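You operate a simulated robot arm through the tools that you are given. There is no shell and no other tool. Be economical: measure what you need, move in short steps, check, and stop when the job is done.

You are at the controls of a simulated robot arm. One attempt, no reset.

## Task
Share out the sockets on the sawhorse table. At the end: the 13 socket from the sawhorse table is on the white saucer; the 10 socket from the sawhorse table is on top of the brown hooks box; the red battery stands on top of the lantern shade; the 17 socket from the sawhorse table is on top of the brown hinges box; whatever was shut is shut again. Leave all else as you found it, and nothing knocked over.
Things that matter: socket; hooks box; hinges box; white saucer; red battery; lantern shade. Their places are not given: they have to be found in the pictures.

The check looks at the end state, three seconds after you hand in, the way a careful person would. Anything else that was tipped, shoved, dropped, spilled or broken makes it a failure.

## Robot
A 6-joint arm with a two-finger parallel gripper, fixed in place. Base frame: the origin is at the foot of the arm, x ahead of it, y to its left, z up; the work surface is at about z = 0.8. Readings come in m, rad, newtons and seconds.
With the tool pointing down near the work surface it reaches from about 0.26 to 0.68 m from the base axis. Its first joint turns from -1.152 to 1.152 rad. Payload 2.9 kg.
The TCP is the grasp point between the finger pads, 0.03 m short of the fingertips. In the tool frame z runs along the fingers and y along their closing line. The gripper opens to 0.11 m. The fingers are 0.02 m wide and 0.01 m thick; the gripper's body (0.048 by 0.112 m) begins 0.055 m behind the TCP.
Orientation is told as [roll, pitch, yaw] about the base's x, y, z axes, in that order, counted from this pose: with the fingers straight down and closing along the base's y, the tool's x points along the base's -x, its y along +y and its z along -z.

## Interface
- The arm moves only by the tool drive_tool. Its argument "commands" is a list that holds one entry, the list of rows, each a list of 6 numbers: the shift along the tool's x, y, z in m, then the turn, a rotation vector about the tool's x, y, z in rad. In form: [[[tx, ty, tz, rx, ry, rz], ...]]. A call has 1 to 10 rows; each row is the pose to reach, as a shift and turn from the pose commanded when the call began, along the tool's axes at that moment. "hand" is the closure, from 0 (fully open) to 1 (shut), set as the call begins (left out, the last holds). A row lasts 0.2 s, in which the tool goes at most 0.05 m and 0.15 rad; a call with a longer step from one row to the next is refused whole, and so is a gripper value outside its range. Where a pose cannot be reached the arm comes as near as it can. A force on the tool above 40 N (or 10 N above the force at the start of the call, whichever is more), or a blocked arm, ends the call early, and 0.2 s more pass. The fingers move at their own pace (about 0.108 m/s each) and stop on an object; they squeeze with about 35 N. The grip force told is the motor's: it shows also when the fingers shut on nothing. Time passes only in rows, and 0.2 s behind the last, so rows that repeat a pose let the fingers close. It gives the time, the measured TCP pose, the force on the tool (base axes), the opening and the grip force at its end, in the units of the frame above (readings bear some noise).
- Cameras (640 x 400 px; columns grow to the right, rows downward): "scene" is fixed at [0.0942, 0.4568, 1.3768]; the picture's right is [-0.52, -0.85, 0.00], its down [-0.54, 0.33, -0.77] and it looks along [0.66, -0.41, -0.63] (base axes); focal length 261 px, centre (320, 200). "wrist" rides on the gripper at [-0.036, 0, -0.057] in the tool frame; the picture's right is [0.00, -1.00, 0.00], its down [0.97, 0.00, -0.24] and it looks along [0.24, 0.00, 0.97] (tool axes); focal length 218 px, centre (320, 200).
- get_image(camera): a new picture of that camera. No time passes.
- locate(camera, pixels): there is no depth. For up to 12 entries [column, row, z] of the newest picture of that camera ("zoom" is the newest enlarged one), the place [x, y] in the base frame at which the ray of that pixel passes the height z, good to about 0.002 m. No time passes.
- inspect(camera, box): a new picture of the part [left, top, right, bottom] of that camera's present view, enlarged. No time passes.
- hand_in(): hands the job in; it is judged then, once.

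Go step by step. Measure first, check grasps and placings, and put right what went wrong. The budget is 80 turns and 54 pictures, counting those below and the enlarged ones. Unless the task says otherwise, let go and move clear before handing in, and close with one line.

The tools are called after "Emit:" by a JSON object that holds its "op" and its "data". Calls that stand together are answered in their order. drive_tool: Moves the arm, as the interface text tells. Its arguments: {"type":"object","properties":{"commands":{"type":"array","items":{"type":"array","items":{"type":"array","items":{"type":"number"}}}},"hand":{"type":"number"}},"required":["commands"]} The other tools are called the same way: get_image (camera) takes a picture; locate (camera, pixels) gives the place at which the rays of pixels pass given heights; inspect (camera, box) takes an enlarged picture of a part of a camera's view; hand_in () hands the job in.

At the start:

```text
time_s: 0.0
tool_pos: [0.4917, -0.0063, 1.1209]
orientation: [0.0, 0.001, 0.0]
wrist_force: [0.2, 0.3, 0.9]
gripper_width: 0.1099
finger_force: 0.1
```

scene: 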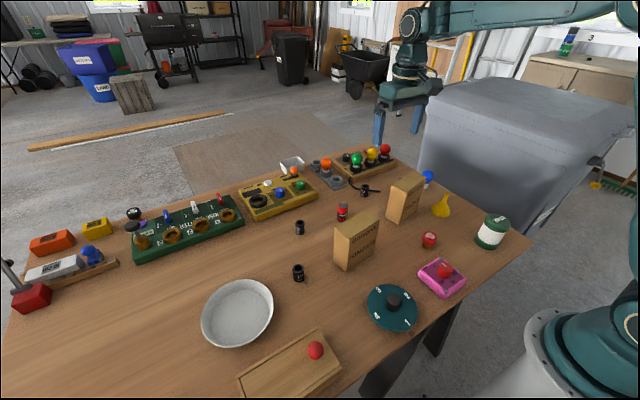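
wrist: 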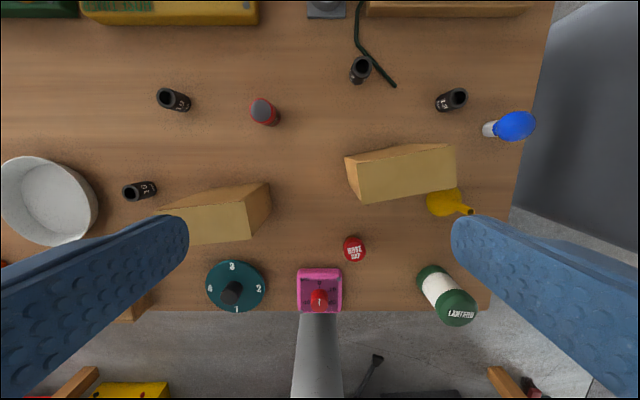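

The wrist view shows four dark sockets, around (173,99), (139,190), (360,70) and (452,100), a red battery near (265,111), and two brown boxes. I'll enlarge parts of both views to read the labels.

Emit:
{"op": "inspect", "data": {"camera": "wrist", "box": [100, 50, 300, 250]}}

Emit:
{"op": "inspect", "data": {"camera": "wrist", "box": [320, 30, 560, 230]}}

Emit:
{"op": "inspect", "data": {"camera": "scene", "box": [270, 140, 430, 290]}}

Emit:
{"op": "inspect", "data": {"camera": "scene", "box": [380, 140, 540, 290]}}

Emit:
{"op": "inspect", "data": {"camera": "scene", "box": [0, 150, 270, 330]}}

```text
2.00 times, centred on (200, 150) of wrist
```

zoom: 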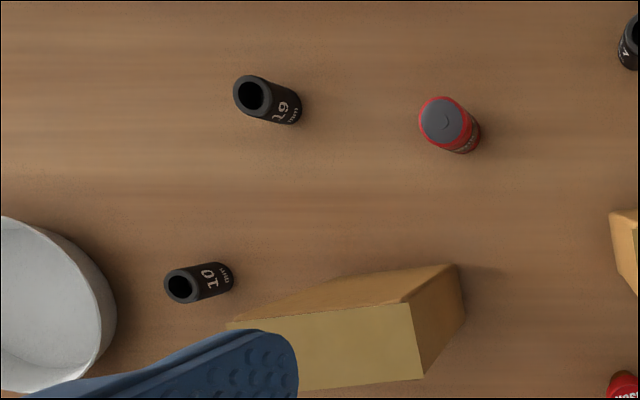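

```text
2.00 times, centred on (440, 130) of wrist
```

zoom: 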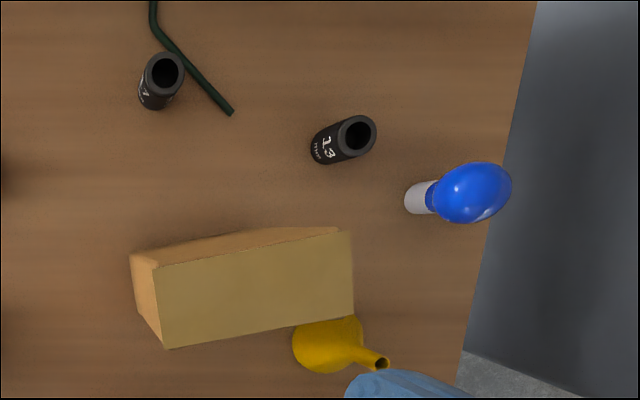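

```text
2.67 times, centred on (350, 215) of scene
```

zoom: 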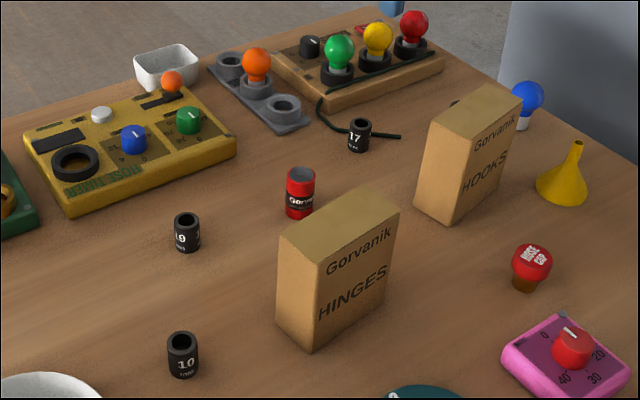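

```text
2.67 times, centred on (460, 215) of scene
```

zoom: 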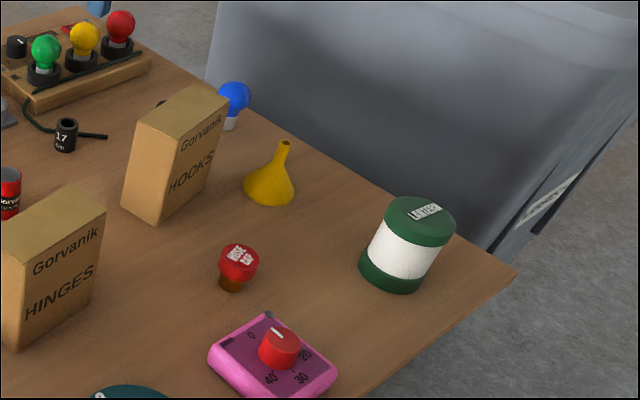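

```text
2.22 times, centred on (135, 240) of scene
```

zoom: 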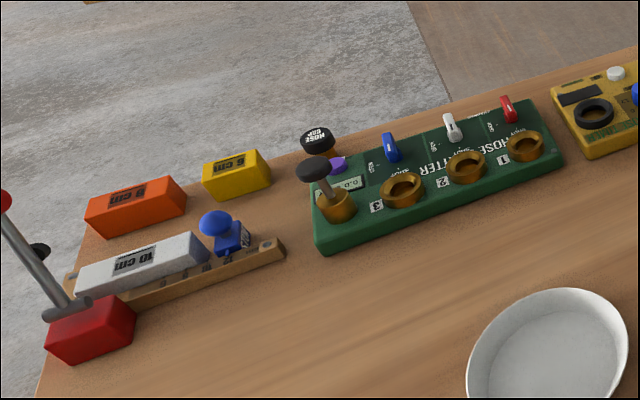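

The sockets read 19, 10, 17 and 13; HINGES is the nearer left box and HOOKS the right one. The lantern shade, the saucer and the wooden box with the red knob are still unclear, so I'll look at those.

Emit:
{"op": "inspect", "data": {"camera": "scene", "box": [440, 190, 540, 260]}}

Emit:
{"op": "inspect", "data": {"camera": "scene", "box": [190, 260, 430, 400]}}

Emit:
{"op": "inspect", "data": {"camera": "scene", "box": [250, 130, 350, 210]}}

Emit:
{"op": "inspect", "data": {"camera": "wrist", "box": [400, 240, 500, 340]}}

```text
5.71 times, centred on (490, 225) of scene
```

zoom: 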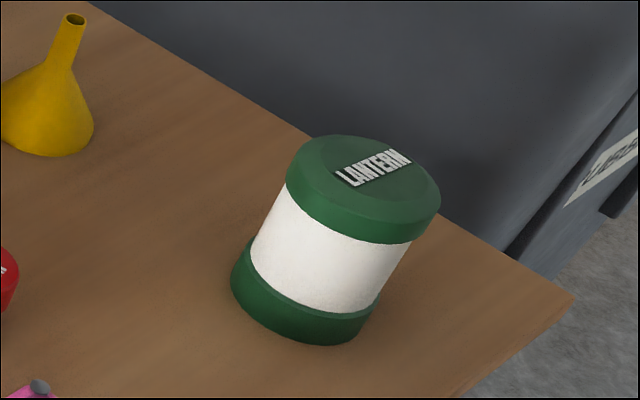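

```text
2.67 times, centred on (310, 330) of scene
```

zoom: 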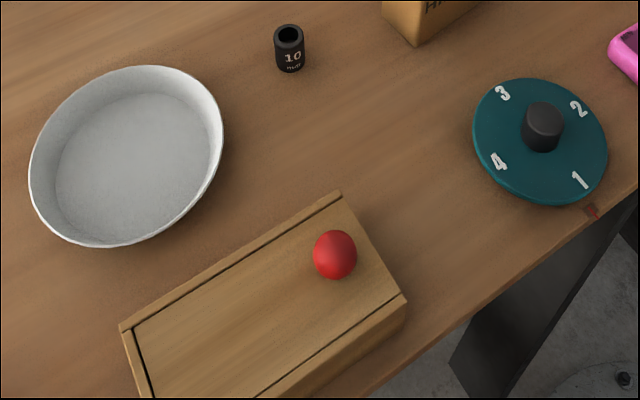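

```text
5.00 times, centred on (300, 170) of scene
```

zoom: 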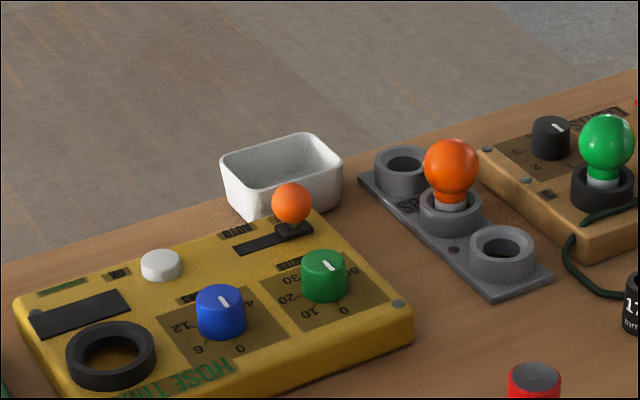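

```text
4.00 times, centred on (450, 290) of wrist
```

zoom: 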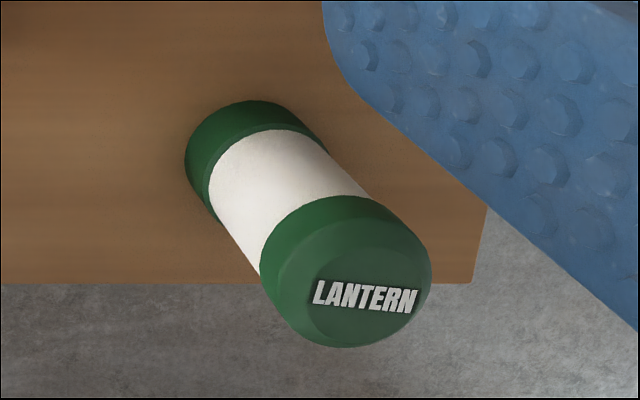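

The green and white cylinder is labelled LANTERN, and the big round white dish is the likely saucer. Next I'll take positions and heights from both cameras.

Emit:
{"op": "locate", "data": {"camera": "scene", "pixels": [[201, 318, 0.83], [274, 298, 0.83], [298, 280, 0.8], [300, 234, 0.8], [358, 195, 0.8], [342, 219, 0.8], [394, 207, 0.9], [356, 236, 0.9], [497, 222, 0.9], [298, 267, 0.84]]}}

Emit:
{"op": "locate", "data": {"camera": "wrist", "pixels": [[131, 193, 0.84], [165, 96, 0.84], [362, 65, 0.84], [459, 96, 0.84], [260, 109, 0.85], [160, 210, 0.9], [252, 240, 0.9], [360, 203, 0.9], [455, 189, 0.9], [447, 145, 0.9], [455, 310, 0.9], [48, 200, 0.83]]}}

Emit:
{"op": "get_image", "data": {"camera": "wrist"}}

```text
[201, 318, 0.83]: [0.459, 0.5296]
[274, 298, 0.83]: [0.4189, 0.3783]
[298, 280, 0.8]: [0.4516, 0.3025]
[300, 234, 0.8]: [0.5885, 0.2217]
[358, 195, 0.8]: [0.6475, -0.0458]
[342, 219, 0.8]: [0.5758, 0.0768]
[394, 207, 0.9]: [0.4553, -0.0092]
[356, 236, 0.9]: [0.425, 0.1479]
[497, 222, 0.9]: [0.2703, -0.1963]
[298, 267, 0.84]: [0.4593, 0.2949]
```

```text
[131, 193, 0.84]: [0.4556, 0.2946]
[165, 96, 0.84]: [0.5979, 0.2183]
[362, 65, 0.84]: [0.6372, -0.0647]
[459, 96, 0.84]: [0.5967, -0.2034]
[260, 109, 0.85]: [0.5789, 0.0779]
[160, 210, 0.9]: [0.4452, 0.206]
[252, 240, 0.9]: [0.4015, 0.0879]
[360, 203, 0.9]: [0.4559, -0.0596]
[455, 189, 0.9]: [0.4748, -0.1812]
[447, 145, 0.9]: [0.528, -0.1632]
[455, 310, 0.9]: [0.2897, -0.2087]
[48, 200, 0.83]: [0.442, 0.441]
```

```text
42 pictures are left
```

wrist: 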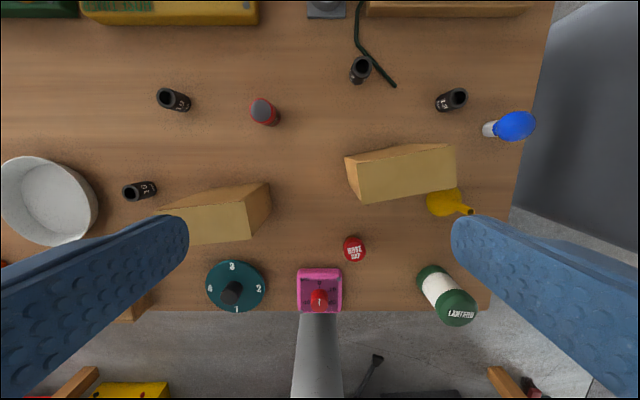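

The two views agree on the socket places, for example socket 10 at about (0.457, 0.295). I'll move above socket 10 and look again.

Emit:
{"op": "drive_tool", "data": {"commands": [[[0.004, 0.043, 0.015, 0, 0, 0], [0.009, 0.086, 0.03, 0, 0, 0], [0.014, 0.129, 0.045, 0, 0, 0], [0.019, 0.172, 0.06, 0, 0, 0], [0.024, 0.215, 0.075, 0, 0, 0], [0.029, 0.258, 0.09, 0, 0, 0], [0.034, 0.302, 0.105, 0, 0, 0], [0.034, 0.302, 0.12, 0, 0, 0]]]}}

Emit:
{"op": "get_image", "data": {"camera": "wrist"}}

```text
time_s: 1.8
tool_pos: [0.4583, 0.2963, 1.0013]
orientation: [0.0, 0.001, -0.001]
wrist_force: [-0.5, 0.6, -0.6]
gripper_width: 0.1101
finger_force: 0.1
```

```text
41 pictures are left
```

wrist: 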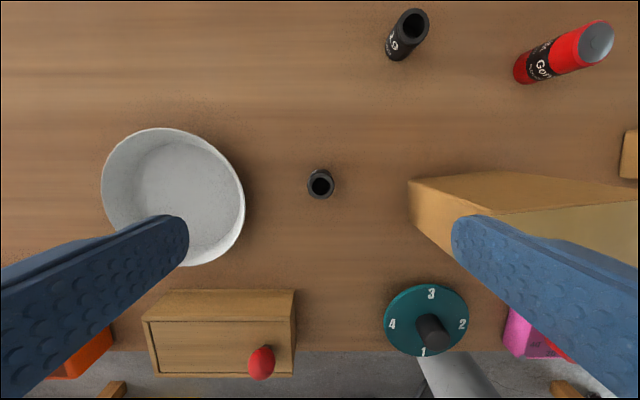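

Socket 10 sits at (320,184), directly below the tool. I'll measure it, the saucer and the box.

Emit:
{"op": "locate", "data": {"camera": "wrist", "pixels": [[320, 185, 0.84], [308, 185, 0.84], [333, 185, 0.84], [102, 180, 0.83], [245, 200, 0.83], [175, 128, 0.83], [185, 266, 0.83], [409, 181, 0.91], [453, 256, 0.8], [409, 222, 0.8], [180, 190, 0.805], [410, 21, 0.84]]}}

Emit:
{"op": "inspect", "data": {"camera": "wrist", "box": [280, 150, 360, 210]}}

```text
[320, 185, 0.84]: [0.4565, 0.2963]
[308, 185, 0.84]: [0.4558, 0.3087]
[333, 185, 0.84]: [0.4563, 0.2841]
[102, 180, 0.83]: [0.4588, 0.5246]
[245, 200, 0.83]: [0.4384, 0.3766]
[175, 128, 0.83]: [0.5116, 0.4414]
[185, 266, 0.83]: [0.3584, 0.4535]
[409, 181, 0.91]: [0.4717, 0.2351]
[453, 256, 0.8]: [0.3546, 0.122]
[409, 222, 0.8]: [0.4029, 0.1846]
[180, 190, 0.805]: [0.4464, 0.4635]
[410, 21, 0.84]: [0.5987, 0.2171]
```

```text
6.67 times, centred on (320, 180) of wrist
```

zoom: 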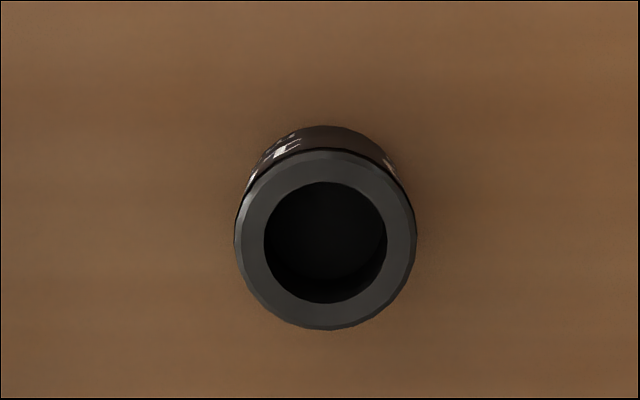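

Socket 10 is about 0.026 wide at (0.457, 0.296), and the box's left face is clear of the gripper at y≈0.19. I'll go down with the fingers partly open, then grip.

Emit:
{"op": "drive_tool", "data": {"hand": 0.3, "commands": [[[0.0015, 0, 0.04, 0, 0, 0], [0.0015, 0, 0.08, 0, 0, 0], [0.0015, 0, 0.12, 0, 0, 0], [0.0015, 0, 0.15, 0, 0, 0], [0.0015, 0, 0.164, 0, 0, 0], [0.0015, 0, 0.164, 0, 0, 0]]]}}

Emit:
{"op": "drive_tool", "data": {"hand": 1, "commands": [[[0, 0, 0, 0, 0, 0], [0, 0, 0, 0, 0, 0], [0, 0, 0, 0, 0, 0]]]}}

Emit:
{"op": "drive_tool", "data": {"commands": [[[0, 0, -0.04, 0, 0, 0], [0, 0, -0.08, 0, 0, 0], [0, 0, -0.12, 0, 0, 0], [0, 0, -0.16, 0, 0, 0], [0, 0, -0.2, 0, 0, 0], [0, 0, -0.23, 0, 0, 0]]]}}

Emit:
{"op": "get_image", "data": {"camera": "wrist"}}

```text
time_s: 3.2
tool_pos: [0.4568, 0.2969, 0.8358]
orientation: [-0.001, 0.001, 0.0]
wrist_force: [0.2, -0.8, 0.6]
gripper_width: 0.077
finger_force: 0.0
```

```text
time_s: 4.0
tool_pos: [0.4565, 0.2965, 0.8373]
orientation: [0.0, -0.001, 0.0]
wrist_force: [-0.5, -0.2, 0.0]
gripper_width: 0.0265
finger_force: 35.1
```

```text
time_s: 5.4
tool_pos: [0.4547, 0.2938, 1.0674]
orientation: [-0.001, -0.001, 0.0]
wrist_force: [-0.3, -0.1, -1.4]
gripper_width: 0.0266
finger_force: 34.9
```

```text
39 pictures are left
```

wrist: 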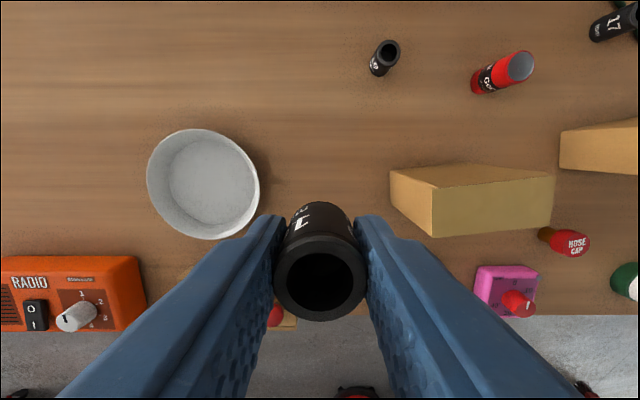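

Socket 10 is held. I'll measure the hinges box top corners here to pair with the earlier views, then move above the hooks box.

Emit:
{"op": "locate", "data": {"camera": "wrist", "pixels": [[548, 225, 0.9], [548, 225, 0.91], [548, 225, 0.92], [432, 237, 0.9], [432, 237, 0.91], [432, 237, 0.92], [432, 184, 0.91], [555, 173, 0.91]]}}

Emit:
{"op": "drive_tool", "data": {"commands": [[[0, -0.045, 0, 0, 0, 0], [0, -0.09, 0, 0, 0, 0], [0, -0.135, 0, 0, 0, 0], [0, -0.18, 0, 0, 0, 0], [-0.01, -0.225, 0, 0, 0, 0], [-0.02, -0.27, 0, 0, 0, 0], [-0.03, -0.315, 0, 0, 0, 0], [-0.03, -0.35, 0, 0, 0, 0], [-0.03, -0.35, 0, 0, 0, 0]]]}}

Emit:
{"op": "get_image", "data": {"camera": "wrist"}}

```text
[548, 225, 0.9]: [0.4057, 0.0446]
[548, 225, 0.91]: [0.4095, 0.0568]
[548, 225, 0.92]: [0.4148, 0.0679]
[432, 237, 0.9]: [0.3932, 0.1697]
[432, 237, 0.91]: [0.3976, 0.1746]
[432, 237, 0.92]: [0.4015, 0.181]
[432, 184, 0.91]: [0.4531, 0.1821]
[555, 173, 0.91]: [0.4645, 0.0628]
```

```text
time_s: 7.4
tool_pos: [0.4846, -0.0552, 1.0673]
orientation: [0.0, -0.001, 0.0]
wrist_force: [0.0, -0.5, -0.1]
gripper_width: 0.0267
finger_force: 34.7
```

```text
38 pictures are left
```

wrist: 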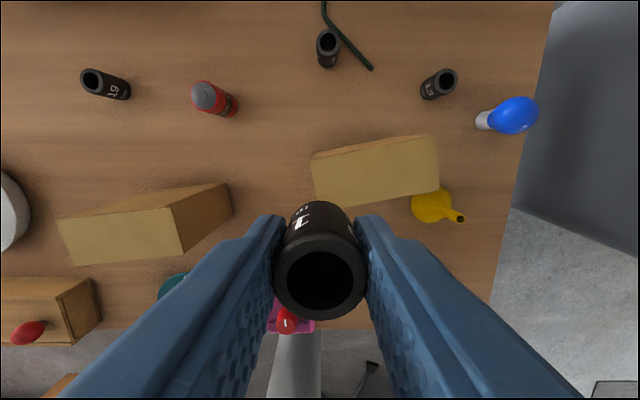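

The two views put the hinges top near z≈0.93. The hooks top corners now show at (312,160), (437,136), (439,191) and (316,206).

Emit:
{"op": "locate", "data": {"camera": "wrist", "pixels": [[183, 256, 0.92], [183, 256, 0.93], [312, 160, 0.93], [437, 136, 0.93], [439, 191, 0.93], [316, 206, 0.93], [316, 206, 0.91], [439, 191, 0.91], [173, 209, 0.93], [57, 219, 0.93], [72, 265, 0.93]]}}

Emit:
{"op": "inspect", "data": {"camera": "wrist", "box": [290, 110, 470, 230]}}

Emit:
{"op": "inspect", "data": {"camera": "scene", "box": [370, 150, 450, 230]}}

```text
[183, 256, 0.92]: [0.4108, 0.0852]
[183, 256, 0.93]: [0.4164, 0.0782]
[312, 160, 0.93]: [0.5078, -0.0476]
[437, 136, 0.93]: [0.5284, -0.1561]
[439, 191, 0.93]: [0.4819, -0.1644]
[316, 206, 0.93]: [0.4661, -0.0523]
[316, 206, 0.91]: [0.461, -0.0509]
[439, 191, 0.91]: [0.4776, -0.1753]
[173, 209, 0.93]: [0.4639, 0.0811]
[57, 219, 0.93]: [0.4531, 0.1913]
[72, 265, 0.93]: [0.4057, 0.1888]
```

```text
3.33 times, centred on (380, 170) of wrist
```

zoom: 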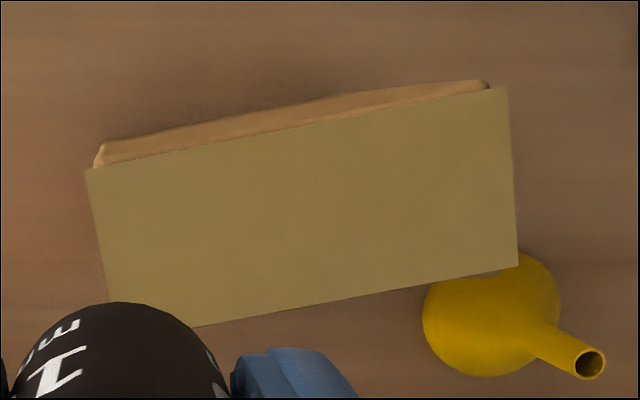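

```text
5.00 times, centred on (410, 190) of scene
```

zoom: 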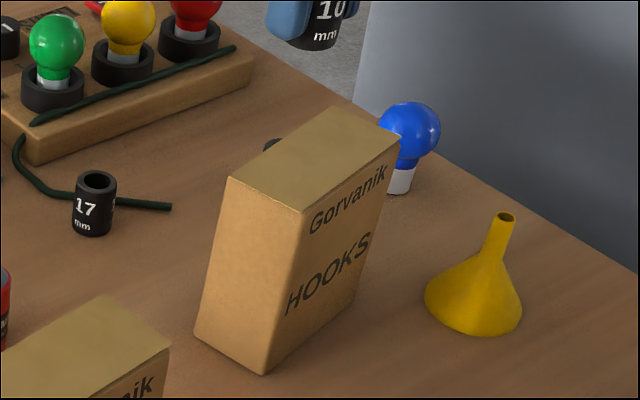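

Emit:
{"op": "locate", "data": {"camera": "zoom", "pixels": [[230, 178, 0.93], [332, 107, 0.93], [400, 137, 0.93], [303, 212, 0.93], [315, 158, 0.92], [315, 158, 0.93], [315, 158, 0.94]]}}

```text
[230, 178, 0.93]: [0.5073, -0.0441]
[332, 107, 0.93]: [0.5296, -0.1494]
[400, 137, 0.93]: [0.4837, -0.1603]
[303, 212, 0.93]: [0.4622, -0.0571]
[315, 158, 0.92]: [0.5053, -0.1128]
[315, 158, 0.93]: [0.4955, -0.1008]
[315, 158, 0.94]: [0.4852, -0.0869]
```

Both views agree: the hooks top is at z=0.93, centred on (0.4955, -0.103). I'll lower socket 10 there.

Emit:
{"op": "drive_tool", "data": {"commands": [[[-0.011, -0.048, 0, 0, 0, 0], [-0.011, -0.048, 0.04, 0, 0, 0], [-0.011, -0.048, 0.075, 0, 0, 0], [-0.011, -0.048, 0.09, 0, 0, 0], [-0.011, -0.048, 0.095, 0, 0, 0], [-0.011, -0.048, 0.099, 0, 0, 0], [-0.011, -0.048, 0.099, 0, 0, 0]]]}}

Emit:
{"op": "inspect", "data": {"camera": "scene", "box": [370, 130, 450, 210]}}

```text
time_s: 9.0
tool_pos: [0.4974, -0.1031, 0.9679]
orientation: [0.0, -0.001, -0.001]
wrist_force: [0.4, -0.2, -1.0]
gripper_width: 0.0265
finger_force: 35.1
```

```text
5.00 times, centred on (410, 170) of scene
```

zoom: 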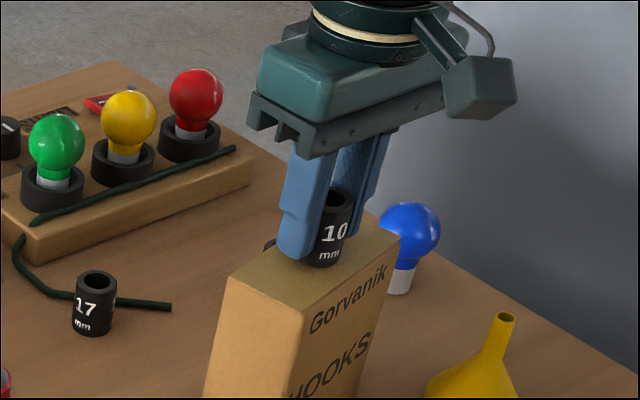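

The socket is right at the box top with no contact force yet. I'll edge down 3 mm and read the force.

Emit:
{"op": "drive_tool", "data": {"commands": [[[0, 0, 0.001, 0, 0, 0], [0, 0, 0.002, 0, 0, 0], [0, 0, 0.002, 0, 0, 0]]]}}

```text
time_s: 9.8
tool_pos: [0.4977, -0.1026, 0.966]
orientation: [0.0, -0.002, 0.0]
wrist_force: [-0.6, -0.3, 4.0]
gripper_width: 0.0265
finger_force: 34.6
```

The force has risen to 4 N, so the socket is touching. I'll release it and go up.

Emit:
{"op": "drive_tool", "data": {"hand": 0.45, "commands": [[[0, 0, 0, 0, 0, 0], [0, 0, 0, 0, 0, 0], [0, 0, 0, 0, 0, 0]]]}}

Emit:
{"op": "drive_tool", "data": {"commands": [[[0, 0, -0.03, 0, 0, 0], [0, 0, -0.07, 0, 0, 0], [0, 0, -0.11, 0, 0, 0], [-0.03, 0, -0.13, 0, 0, 0], [-0.06, 0.02, -0.13, 0, 0, 0], [-0.1, 0.035, -0.13, 0, 0, 0], [-0.14, 0.04, -0.13, 0, 0, 0], [-0.14, 0.04, -0.13, 0, 0, 0]]]}}

Emit:
{"op": "get_image", "data": {"camera": "wrist"}}

Emit:
{"op": "get_image", "data": {"camera": "scene"}}

```text
time_s: 10.6
tool_pos: [0.4976, -0.1018, 0.9664]
orientation: [0.0, -0.001, -0.001]
wrist_force: [0.7, 0.5, -0.5]
gripper_width: 0.0606
finger_force: 0.1
```

```text
time_s: 12.4
tool_pos: [0.6359, -0.0608, 1.0965]
orientation: [-0.001, 0.004, 0.001]
wrist_force: [-0.2, 0.4, -0.7]
gripper_width: 0.0605
finger_force: 0.0
```

```text
34 pictures are left
```

wrist: 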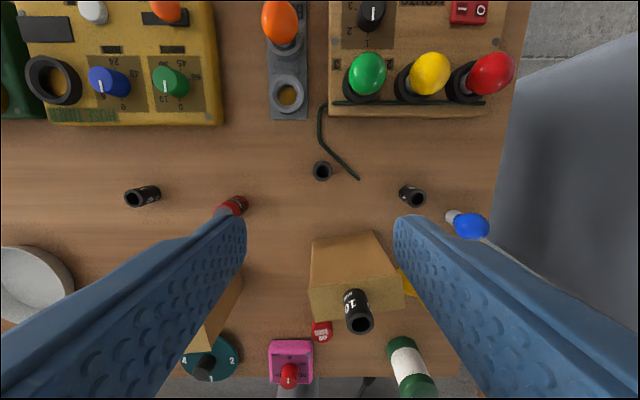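

```text
33 pictures are left
```

scene: 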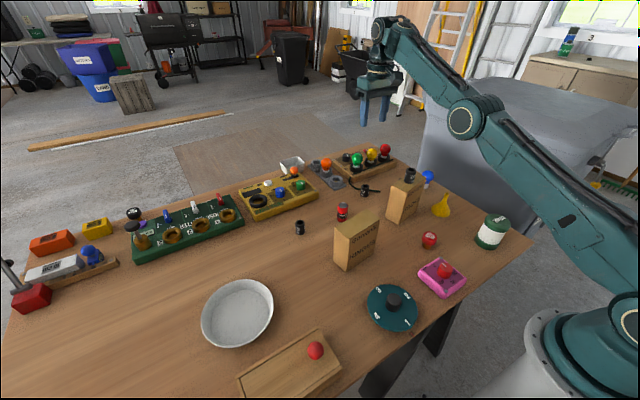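

Socket 10 stands on the hooks box. I'll look closely at socket 17 and the cord beside it.

Emit:
{"op": "inspect", "data": {"camera": "wrist", "box": [290, 130, 380, 200]}}

Emit:
{"op": "locate", "data": {"camera": "wrist", "pixels": [[322, 171, 0.84], [313, 171, 0.84], [332, 171, 0.84], [323, 140, 0.805], [335, 155, 0.805], [346, 167, 0.805], [359, 179, 0.805], [415, 199, 0.84], [451, 216, 0.8]]}}

```text
5.71 times, centred on (335, 165) of wrist
```

zoom: 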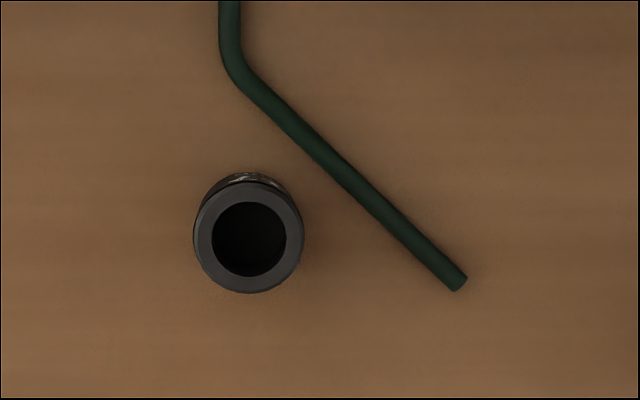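

```text
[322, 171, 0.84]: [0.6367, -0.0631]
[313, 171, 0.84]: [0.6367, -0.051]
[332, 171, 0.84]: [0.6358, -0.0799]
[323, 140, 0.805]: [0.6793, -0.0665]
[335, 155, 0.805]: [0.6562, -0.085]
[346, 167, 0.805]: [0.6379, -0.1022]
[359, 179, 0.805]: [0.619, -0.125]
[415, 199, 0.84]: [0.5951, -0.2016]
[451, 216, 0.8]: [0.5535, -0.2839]
```

Socket 17 is at (0.636, -0.064) with the cord running diagonally past it, about 15 mm clear. I'll turn the gripper 45° so the fingers sit along the cord rather than on it, and go part way down.

Emit:
{"op": "drive_tool", "data": {"commands": [[[0, -0.0035, 0.02, 0, 0, 0.14], [0, -0.0035, 0.04, 0, 0, 0.28], [0, -0.0035, 0.06, 0, 0, 0.42], [0, -0.0035, 0.08, 0, 0, 0.56], [0, -0.0035, 0.1, 0, 0, 0.7], [0, -0.0035, 0.12, 0, 0, 0.785], [0, -0.0035, 0.16, 0, 0, 0.785], [0, -0.0035, 0.16, 0, 0, 0.785]]]}}

Emit:
{"op": "get_image", "data": {"camera": "wrist"}}

```text
time_s: 14.2
tool_pos: [0.6371, -0.0643, 0.936]
orientation: [0.0, 0.001, -0.784]
wrist_force: [-1.6, 0.0, 0.0]
gripper_width: 0.0606
finger_force: 0.1
```

```text
31 pictures are left
```

wrist: 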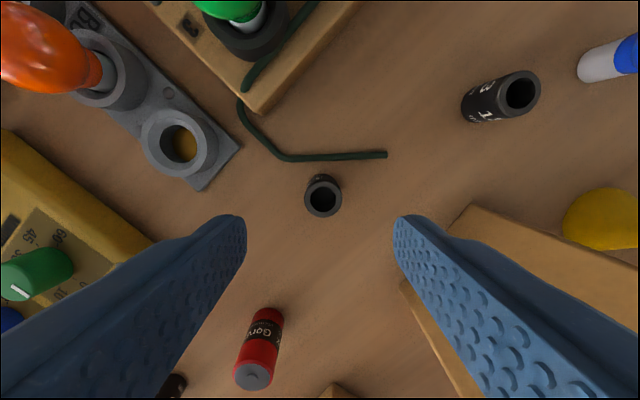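

The socket's top is at (323,200), so the tool is within 2 mm of centre and the fingers clear both cord and box. I'll go down and grip.

Emit:
{"op": "drive_tool", "data": {"commands": [[[0.001, -0.002, 0.03, 0, 0, 0], [0.001, -0.002, 0.06, 0, 0, 0], [0.001, -0.002, 0.085, 0, 0, 0], [0.001, -0.002, 0.099, 0, 0, 0], [0.001, -0.002, 0.099, 0, 0, 0]]]}}

Emit:
{"op": "drive_tool", "data": {"hand": 1, "commands": [[[0, 0, 0, 0, 0, 0], [0, 0, 0, 0, 0, 0], [0, 0, 0, 0, 0, 0]]]}}

Emit:
{"op": "drive_tool", "data": {"commands": [[[0, 0, -0.04, 0, 0, 0], [0, 0, -0.08, 0, 0, 0], [0, 0, -0.12, 0, 0, 0], [0, 0, -0.16, 0, 0, 0], [0, 0, -0.2, 0, 0, 0], [0, 0, -0.24, 0, 0, 0], [0, 0, -0.24, 0, 0, 0]]]}}

Emit:
{"op": "inspect", "data": {"camera": "scene", "box": [280, 100, 440, 220]}}

```text
time_s: 15.4
tool_pos: [0.6362, -0.0658, 0.8379]
orientation: [0.0, -0.002, -0.786]
wrist_force: [-0.4, -0.6, -0.4]
gripper_width: 0.0606
finger_force: 0.1
```

```text
time_s: 16.2
tool_pos: [0.6356, -0.0652, 0.8382]
orientation: [-0.001, 0.0, -0.785]
wrist_force: [-0.2, 0.4, 0.2]
gripper_width: 0.0269
finger_force: 34.8
```

```text
time_s: 17.8
tool_pos: [0.6363, -0.0665, 1.0774]
orientation: [0.0, 0.0, -0.786]
wrist_force: [0.9, -0.2, -1.3]
gripper_width: 0.0268
finger_force: 35.0
```

```text
3.33 times, centred on (360, 160) of scene
```

zoom: 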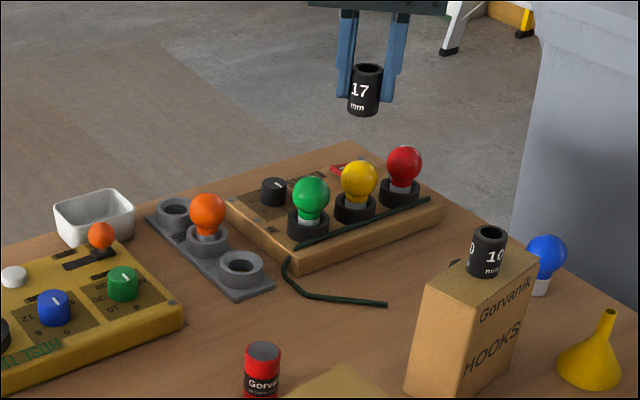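

Socket 17 is held and the cord and socket 10 are undisturbed. I'll carry it above the hinges box at (0.435, 0.135), turning the gripper back on the way.

Emit:
{"op": "drive_tool", "data": {"commands": [[[0.045, 0, 0, 0, 0, -0.11], [0.085, 0, 0, 0, 0, -0.22], [0.125, 0, 0, 0, 0, -0.34], [0.165, 0, 0, 0, 0, -0.46], [0.205, 0, 0, 0, 0, -0.58], [0.245, 0, 0, 0, 0, -0.7], [0.285, 0, 0, 0, 0, -0.785], [0.285, 0, 0, 0, 0, -0.785]]]}}

Emit:
{"op": "inspect", "data": {"camera": "scene", "box": [310, 160, 410, 240]}}

```text
time_s: 19.6
tool_pos: [0.4337, 0.1345, 1.0765]
orientation: [0.001, -0.003, 0.002]
wrist_force: [0.4, 0.6, -0.1]
gripper_width: 0.0268
finger_force: 35.1
```

```text
5.00 times, centred on (360, 200) of scene
```

zoom: 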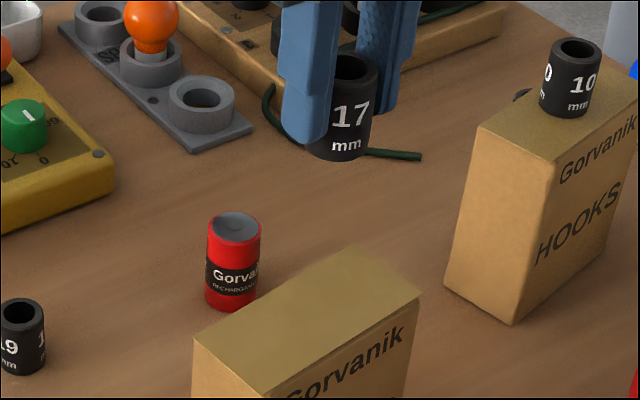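

Emit:
{"op": "locate", "data": {"camera": "zoom", "pixels": [[193, 337, 0.93], [360, 245, 0.93], [420, 290, 0.93], [260, 395, 0.93], [307, 317, 0.93]]}}

Emit:
{"op": "drive_tool", "data": {"commands": [[[0, 0, 0.04, 0, 0, 0], [0, 0, 0.08, 0, 0, 0], [0, 0, 0.1, 0, 0, 0], [0, 0, 0.106, 0, 0, 0], [0, 0, 0.106, 0, 0, 0]]]}}

Emit:
{"op": "drive_tool", "data": {"commands": [[[0, 0, 0.001, 0, 0, 0], [0, 0, 0.002, 0, 0, 0], [0, 0, 0.003, 0, 0, 0], [0, 0, 0.003, 0, 0, 0]]]}}

```text
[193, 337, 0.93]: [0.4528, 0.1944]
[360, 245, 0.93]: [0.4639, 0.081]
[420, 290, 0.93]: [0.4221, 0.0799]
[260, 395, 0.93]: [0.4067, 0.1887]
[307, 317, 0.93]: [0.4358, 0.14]
```

```text
time_s: 20.8
tool_pos: [0.4343, 0.1358, 0.9718]
orientation: [-0.001, 0.0, 0.001]
wrist_force: [0.0, -0.4, -0.7]
gripper_width: 0.027
finger_force: 35.4
```

```text
time_s: 21.8
tool_pos: [0.435, 0.1347, 0.9701]
orientation: [0.002, -0.005, 0.0]
wrist_force: [-2.3, 1.6, 22.3]
gripper_width: 0.0268
finger_force: 35.3
```

The 22 N reading shows firm contact, so I'll ease off 1.5 mm, release, rise and check.

Emit:
{"op": "drive_tool", "data": {"commands": [[[0, 0, -0.0015, 0, 0, 0], [0, 0, -0.0015, 0, 0, 0]]]}}

Emit:
{"op": "drive_tool", "data": {"hand": 0.45, "commands": [[[0, 0, 0, 0, 0, 0], [0, 0, 0, 0, 0, 0], [0, 0, 0, 0, 0, 0]]]}}

Emit:
{"op": "drive_tool", "data": {"commands": [[[0, 0, -0.03, 0, 0, 0], [0, 0, -0.07, 0, 0, 0], [0, 0, -0.11, 0, 0, 0], [0, 0, -0.13, 0, 0, 0], [-0.04, -0.01, -0.13, 0, 0, 0], [-0.08, -0.03, -0.13, 0, 0, 0], [-0.12, -0.05, -0.13, 0, 0, 0], [-0.14, -0.058, -0.11, 0, 0, 0], [-0.14, -0.058, -0.08, 0, 0, 0], [-0.14, -0.058, -0.08, 0, 0, 0]]]}}

Emit:
{"op": "get_image", "data": {"camera": "wrist"}}

Emit:
{"op": "inspect", "data": {"camera": "scene", "box": [290, 140, 450, 280]}}

```text
time_s: 22.4
tool_pos: [0.4339, 0.1352, 0.9707]
orientation: [0.001, -0.001, 0.0]
wrist_force: [1.8, 2.0, 10.7]
gripper_width: 0.0264
finger_force: 34.7
```

```text
time_s: 23.2
tool_pos: [0.4349, 0.1363, 0.9698]
orientation: [0.001, 0.0, -0.001]
wrist_force: [0.0, 0.5, 0.5]
gripper_width: 0.0604
finger_force: 0.1
```

```text
time_s: 25.4
tool_pos: [0.573, 0.0773, 1.0489]
orientation: [-0.001, 0.0, 0.0]
wrist_force: [-0.7, 0.4, 0.0]
gripper_width: 0.0608
finger_force: 0.1
```

```text
28 pictures are left
```

wrist: 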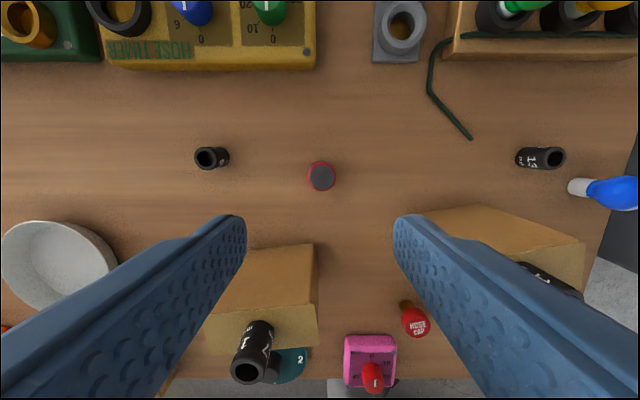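

```text
2.86 times, centred on (370, 210) of scene
```

zoom: 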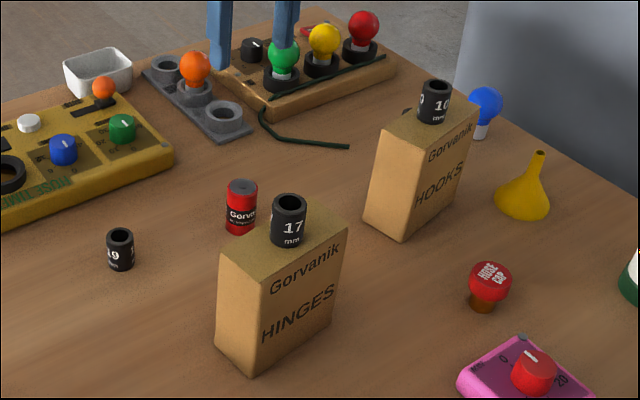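

Socket 17 stands on the hinges box. Next I'll go above socket 13 near (0.596, -0.202).

Emit:
{"op": "drive_tool", "data": {"commands": [[[-0.023, -0.04, 0, 0, 0, 0], [-0.023, -0.085, 0, 0, 0, 0], [-0.023, -0.13, 0, 0, 0, 0], [-0.023, -0.175, 0, 0, 0, 0], [-0.023, -0.22, 0, 0, 0, 0], [-0.023, -0.26, 0, 0, 0, 0], [-0.023, -0.279, 0.04, 0, 0, 0], [-0.023, -0.279, 0.06, 0, 0, 0], [-0.023, -0.279, 0.06, 0, 0, 0]]]}}

Emit:
{"op": "get_image", "data": {"camera": "wrist"}}

```text
time_s: 27.4
tool_pos: [0.5983, -0.2016, 0.9902]
orientation: [0.0, 0.0, 0.0]
wrist_force: [-0.4, 0.9, -0.1]
gripper_width: 0.0605
finger_force: 0.0
```

```text
26 pictures are left
```

wrist: 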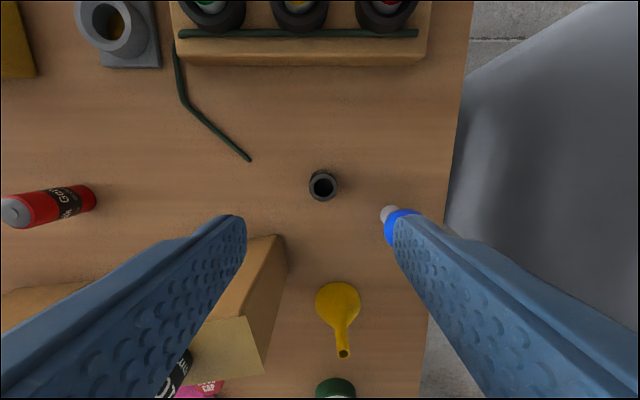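

The blue bulb at (395,222) is close to the right finger's path, so I'll measure it and the socket.

Emit:
{"op": "locate", "data": {"camera": "wrist", "pixels": [[323, 187, 0.84], [310, 187, 0.84], [337, 187, 0.84], [380, 213, 0.805], [390, 214, 0.805], [395, 218, 0.85], [386, 225, 0.85], [250, 235, 0.93], [275, 235, 0.8], [288, 265, 0.8]]}}

Emit:
{"op": "inspect", "data": {"camera": "scene", "box": [390, 150, 450, 210]}}

```text
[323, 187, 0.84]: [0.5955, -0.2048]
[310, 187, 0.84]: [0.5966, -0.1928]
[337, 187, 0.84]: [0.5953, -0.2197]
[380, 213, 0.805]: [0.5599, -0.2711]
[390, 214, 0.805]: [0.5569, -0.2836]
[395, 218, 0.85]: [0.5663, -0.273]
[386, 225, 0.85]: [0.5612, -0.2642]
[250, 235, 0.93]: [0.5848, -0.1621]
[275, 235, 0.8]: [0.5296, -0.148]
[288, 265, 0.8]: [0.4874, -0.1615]
```

```text
6.67 times, centred on (420, 180) of scene
```

zoom: 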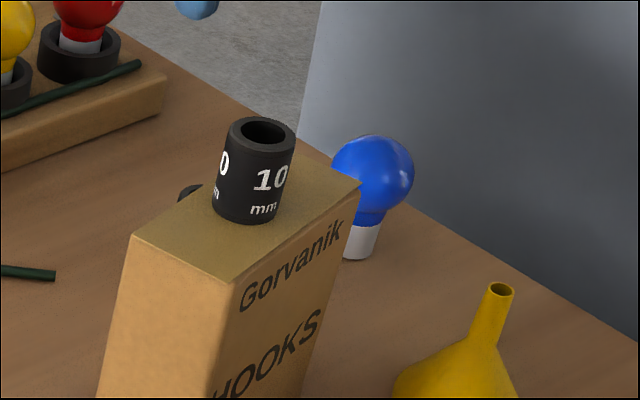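

Socket 13 is at (0.5955, -0.2055). The finger stays at x≥0.585 and y≥-0.246, clear of the bulb centred on (0.554, -0.284). I'll go down and grip.

Emit:
{"op": "drive_tool", "data": {"commands": [[[0.002, -0.004, 0.04, 0, 0, 0], [0.002, -0.004, 0.08, 0, 0, 0], [0.002, -0.004, 0.12, 0, 0, 0], [0.002, -0.004, 0.14, 0, 0, 0], [0.002, -0.004, 0.152, 0, 0, 0], [0.002, -0.004, 0.152, 0, 0, 0]]]}}

Emit:
{"op": "drive_tool", "data": {"hand": 1, "commands": [[[0, 0, 0, 0, 0, 0], [0, 0, 0, 0, 0, 0], [0, 0, 0, 0, 0, 0]]]}}

Emit:
{"op": "drive_tool", "data": {"commands": [[[0, 0, -0.04, 0, 0, 0], [0, 0, -0.08, 0, 0, 0], [0, 0, -0.12, 0, 0, 0], [0, 0, -0.16, 0, 0, 0], [0, 0, -0.2, 0, 0, 0], [0, 0, -0.24, 0, 0, 0], [0, 0, -0.24, 0, 0, 0]]]}}

Emit:
{"op": "get_image", "data": {"camera": "wrist"}}

```text
time_s: 28.8
tool_pos: [0.5948, -0.2059, 0.8373]
orientation: [0.001, 0.001, 0.0]
wrist_force: [-0.6, 0.4, 0.5]
gripper_width: 0.0606
finger_force: 0.1
```

```text
time_s: 29.6
tool_pos: [0.5949, -0.2062, 0.8378]
orientation: [-0.001, -0.002, 0.001]
wrist_force: [-0.1, 0.6, 0.4]
gripper_width: 0.0266
finger_force: 35.1
```

```text
time_s: 31.2
tool_pos: [0.593, -0.207, 1.0785]
orientation: [0.0, 0.0, 0.0]
wrist_force: [0.2, -0.6, -1.2]
gripper_width: 0.0268
finger_force: 35.3
```

```text
24 pictures are left
```

wrist: 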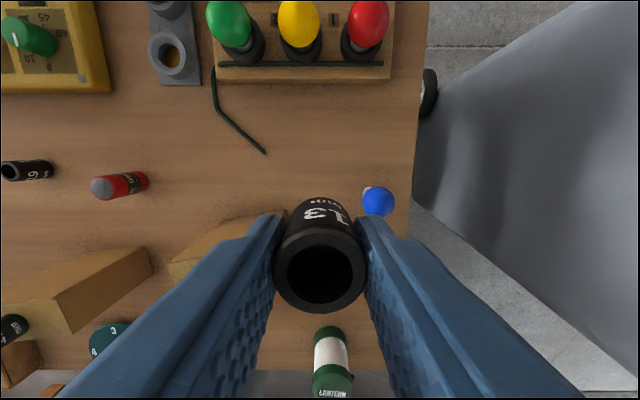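

Socket 13 is held. I'll carry it high over to the saucer centre near (0.437, 0.45).

Emit:
{"op": "drive_tool", "data": {"commands": [[[0.01, 0.042, 0, 0, 0, 0], [0.02, 0.084, 0, 0, 0, 0], [0.03, 0.126, 0, 0, 0, 0], [0.04, 0.168, 0, 0, 0, 0], [0.05, 0.21, 0, 0, 0, 0], [0.06, 0.252, 0, 0, 0, 0], [0.07, 0.294, 0, 0, 0, 0], [0.08, 0.336, 0, 0, 0, 0], [0.09, 0.378, 0, 0, 0, 0], [0.09, 0.378, 0, 0, 0, 0]]]}}

Emit:
{"op": "drive_tool", "data": {"commands": [[[0.01, 0.042, 0, 0, 0, 0], [0.02, 0.084, 0, 0, 0, 0], [0.03, 0.126, 0, 0, 0, 0], [0.04, 0.168, 0, 0, 0, 0], [0.05, 0.21, 0, 0, 0, 0], [0.06, 0.25, 0, 0, 0, 0], [0.066, 0.279, 0, 0, 0, 0], [0.066, 0.279, 0.04, 0, 0, 0], [0.066, 0.279, 0.08, 0, 0, 0], [0.066, 0.279, 0.08, 0, 0, 0]]]}}

Emit:
{"op": "get_image", "data": {"camera": "wrist"}}

Emit:
{"op": "inspect", "data": {"camera": "scene", "box": [180, 200, 320, 360]}}

```text
time_s: 33.4
tool_pos: [0.5035, 0.1723, 1.0771]
orientation: [0.001, 0.0, -0.001]
wrist_force: [-0.3, -0.5, -2.1]
gripper_width: 0.0267
finger_force: 35.2
```

```text
time_s: 35.6
tool_pos: [0.4375, 0.4522, 0.9975]
orientation: [0.001, -0.001, -0.001]
wrist_force: [0.9, -0.1, -1.5]
gripper_width: 0.0266
finger_force: 34.7
```

```text
23 pictures are left
```

wrist: 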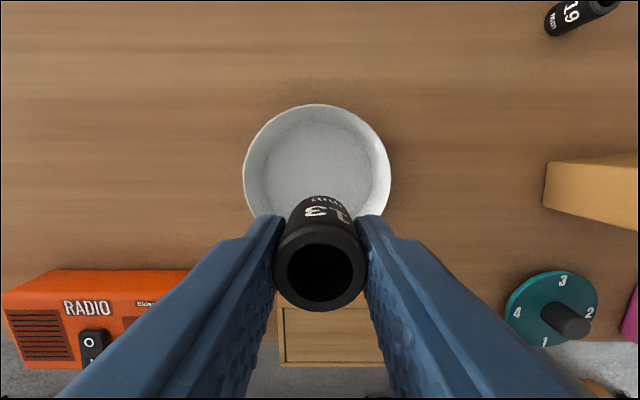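

```text
2.50 times, centred on (250, 280) of scene
```

zoom: 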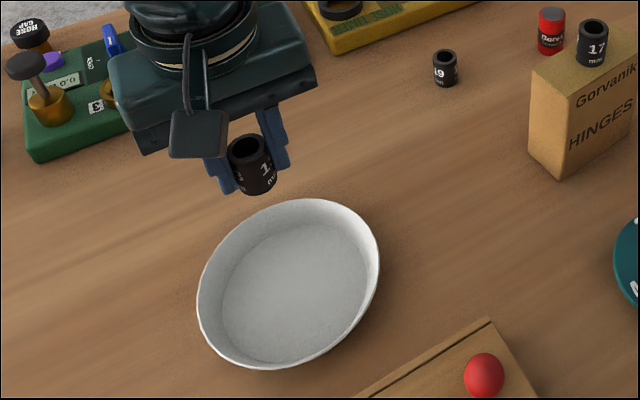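

Emit:
{"op": "locate", "data": {"camera": "wrist", "pixels": [[243, 172, 0.83], [391, 172, 0.83], [317, 104, 0.83], [317, 122, 0.805], [263, 175, 0.805], [373, 175, 0.805]]}}

Emit:
{"op": "locate", "data": {"camera": "zoom", "pixels": [[197, 300, 0.83], [379, 260, 0.83], [310, 198, 0.83], [262, 371, 0.83], [222, 310, 0.805], [366, 265, 0.805], [310, 218, 0.805], [265, 361, 0.805]]}}

```text
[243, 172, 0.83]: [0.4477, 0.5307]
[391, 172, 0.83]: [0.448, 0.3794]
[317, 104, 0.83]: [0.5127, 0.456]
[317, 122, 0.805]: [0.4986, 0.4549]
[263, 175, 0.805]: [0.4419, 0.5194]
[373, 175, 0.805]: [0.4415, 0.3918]
```

```text
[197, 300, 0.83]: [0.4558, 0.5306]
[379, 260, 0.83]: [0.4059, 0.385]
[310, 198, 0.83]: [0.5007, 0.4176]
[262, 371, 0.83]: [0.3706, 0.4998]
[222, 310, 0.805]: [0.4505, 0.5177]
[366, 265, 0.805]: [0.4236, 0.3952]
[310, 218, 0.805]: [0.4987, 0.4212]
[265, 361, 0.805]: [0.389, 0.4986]
```

The saucer centre is about (0.437, 0.455), with a floor radius near 0.06. I'll lower in, slowing near the floor.

Emit:
{"op": "drive_tool", "data": {"commands": [[[0, 0.002, 0.04, 0, 0, 0], [0, 0.002, 0.08, 0, 0, 0], [0, 0.002, 0.12, 0, 0, 0], [0, 0.002, 0.142, 0, 0, 0], [0, 0.002, 0.146, 0, 0, 0], [0, 0.002, 0.148, 0, 0, 0], [0, 0.002, 0.15, 0, 0, 0], [0, 0.002, 0.15, 0, 0, 0]]]}}

Emit:
{"op": "drive_tool", "data": {"commands": [[[0, 0, 0.001, 0, 0, 0], [0, 0, 0.002, 0, 0, 0], [0, 0, 0.002, 0, 0, 0]]]}}

```text
time_s: 37.4
tool_pos: [0.4393, 0.453, 0.8473]
orientation: [-0.001, -0.002, 0.001]
wrist_force: [0.2, 0.4, -0.2]
gripper_width: 0.0267
finger_force: 35.2
```

```text
time_s: 38.2
tool_pos: [0.4394, 0.4526, 0.8463]
orientation: [-0.001, -0.001, 0.001]
wrist_force: [0.2, -0.5, -0.6]
gripper_width: 0.0266
finger_force: 35.2
```

Emit:
{"op": "drive_tool", "data": {"commands": [[[0, 0, 0.001, 0, 0, 0], [0, 0, 0.002, 0, 0, 0], [0, 0, 0.002, 0, 0, 0]]]}}

```text
time_s: 39.0
tool_pos: [0.4388, 0.452, 0.8433]
orientation: [0.0, 0.0, -0.002]
wrist_force: [0.4, -0.2, -2.0]
gripper_width: 0.0266
finger_force: 35.0
```

Still no contact at z=0.843, so I'll go on down in 1 mm steps.

Emit:
{"op": "drive_tool", "data": {"commands": [[[0, 0, 0.001, 0, 0, 0], [0, 0, 0.0015, 0, 0, 0], [0, 0, 0.0015, 0, 0, 0]]]}}

```text
time_s: 39.8
tool_pos: [0.4384, 0.4522, 0.8424]
orientation: [0.001, -0.002, 0.002]
wrist_force: [1.2, 0.6, -0.2]
gripper_width: 0.0264
finger_force: 34.5
```

Emit:
{"op": "drive_tool", "data": {"commands": [[[0, 0, 0.001, 0, 0, 0], [0, 0, 0.0015, 0, 0, 0], [0, 0, 0.0015, 0, 0, 0]]]}}

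Emit:
{"op": "inspect", "data": {"camera": "scene", "box": [200, 260, 280, 350]}}

```text
time_s: 40.6
tool_pos: [0.4389, 0.4531, 0.8427]
orientation: [0.001, -0.003, -0.001]
wrist_force: [0.7, -0.7, 12.4]
gripper_width: 0.0267
finger_force: 34.2
```

```text
4.44 times, centred on (240, 305) of scene
```

zoom: 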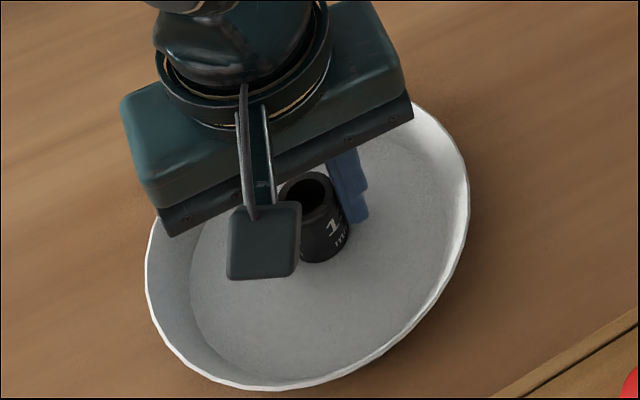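

The 12 N reading means the socket is on the saucer floor. I'll release with a small opening and rise.

Emit:
{"op": "drive_tool", "data": {"hand": 0.5, "commands": [[[0, 0, -0.001, 0, 0, 0], [0, 0, -0.001, 0, 0, 0], [0, 0, -0.001, 0, 0, 0], [0, 0, -0.001, 0, 0, 0]]]}}

Emit:
{"op": "drive_tool", "data": {"commands": [[[0, 0, -0.03, 0, 0, 0], [0, 0, -0.07, 0, 0, 0], [0, 0, -0.11, 0, 0, 0], [0, 0, -0.15, 0, 0, 0], [0, 0, -0.19, 0, 0, 0], [0, 0, -0.23, 0, 0, 0], [0, 0, -0.23, 0, 0, 0]]]}}

Emit:
{"op": "get_image", "data": {"camera": "wrist"}}

```text
time_s: 41.6
tool_pos: [0.4379, 0.4535, 0.8414]
orientation: [0.001, 0.001, 0.001]
wrist_force: [0.2, 0.8, -0.7]
gripper_width: 0.0552
finger_force: 0.1
```

```text
time_s: 43.2
tool_pos: [0.4376, 0.4523, 1.072]
orientation: [0.0, 0.001, 0.001]
wrist_force: [-1.0, 0.6, 0.1]
gripper_width: 0.0549
finger_force: 0.2
```

```text
20 pictures are left
```

wrist: 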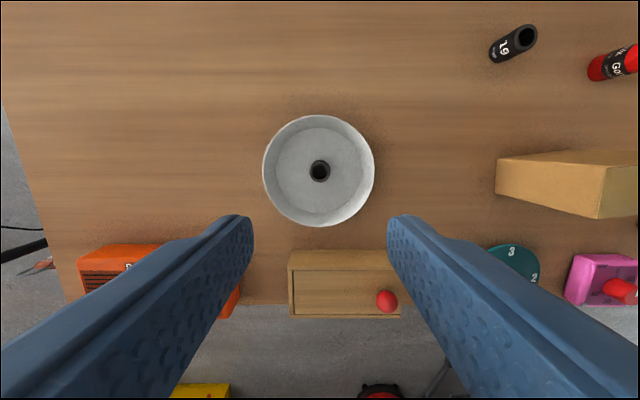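

Socket 13 stands in the middle of the saucer. I'll go above the red battery near (0.577, 0.0775).

Emit:
{"op": "drive_tool", "data": {"hand": 0.4, "commands": [[[-0.0155, -0.042, 0, 0, 0, 0], [-0.031, -0.084, 0, 0, 0, 0], [-0.0465, -0.126, 0, 0, 0, 0], [-0.062, -0.168, 0, 0, 0, 0], [-0.0775, -0.21, 0, 0, 0, 0], [-0.093, -0.252, 0, 0, 0, 0], [-0.1085, -0.294, 0, 0, 0, 0], [-0.124, -0.336, 0, 0, 0, 0], [-0.139, -0.375, 0.02, 0, 0, 0], [-0.139, -0.375, 0.06, 0, 0, 0]]]}}

Emit:
{"op": "get_image", "data": {"camera": "wrist"}}

Emit:
{"op": "inspect", "data": {"camera": "scene", "box": [310, 170, 370, 230]}}

```text
time_s: 45.4
tool_pos: [0.5794, 0.0783, 1.0115]
orientation: [0.001, 0.0, 0.0]
wrist_force: [-0.9, 0.0, -0.8]
gripper_width: 0.0661
finger_force: 0.1
```

```text
19 pictures are left
```

wrist: 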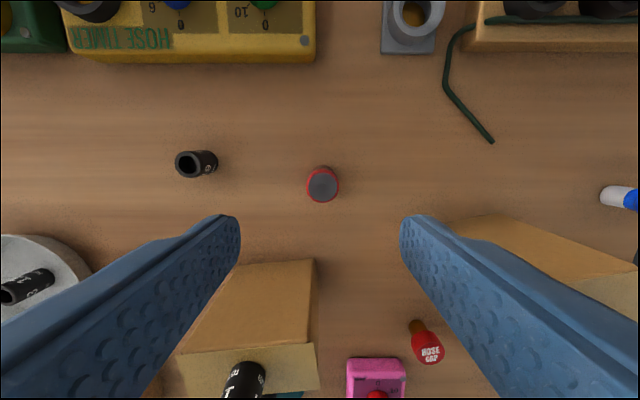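

```text
6.67 times, centred on (340, 200) of scene
```

zoom: 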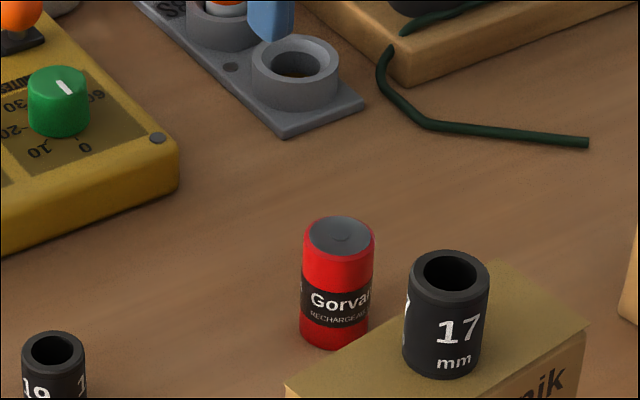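

Emit:
{"op": "locate", "data": {"camera": "wrist", "pixels": [[322, 186, 0.84], [322, 186, 0.85], [322, 186, 0.86], [307, 186, 0.85], [338, 186, 0.85]]}}

Emit:
{"op": "locate", "data": {"camera": "zoom", "pixels": [[341, 237, 0.84], [341, 237, 0.85], [341, 237, 0.86], [336, 342, 0.8]]}}

```text
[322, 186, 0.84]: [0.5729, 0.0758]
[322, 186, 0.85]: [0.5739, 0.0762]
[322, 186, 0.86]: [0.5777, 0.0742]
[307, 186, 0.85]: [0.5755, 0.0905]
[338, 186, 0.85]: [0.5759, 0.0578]
```

```text
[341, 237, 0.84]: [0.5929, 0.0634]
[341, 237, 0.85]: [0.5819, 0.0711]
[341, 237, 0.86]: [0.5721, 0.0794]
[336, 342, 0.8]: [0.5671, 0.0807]
```

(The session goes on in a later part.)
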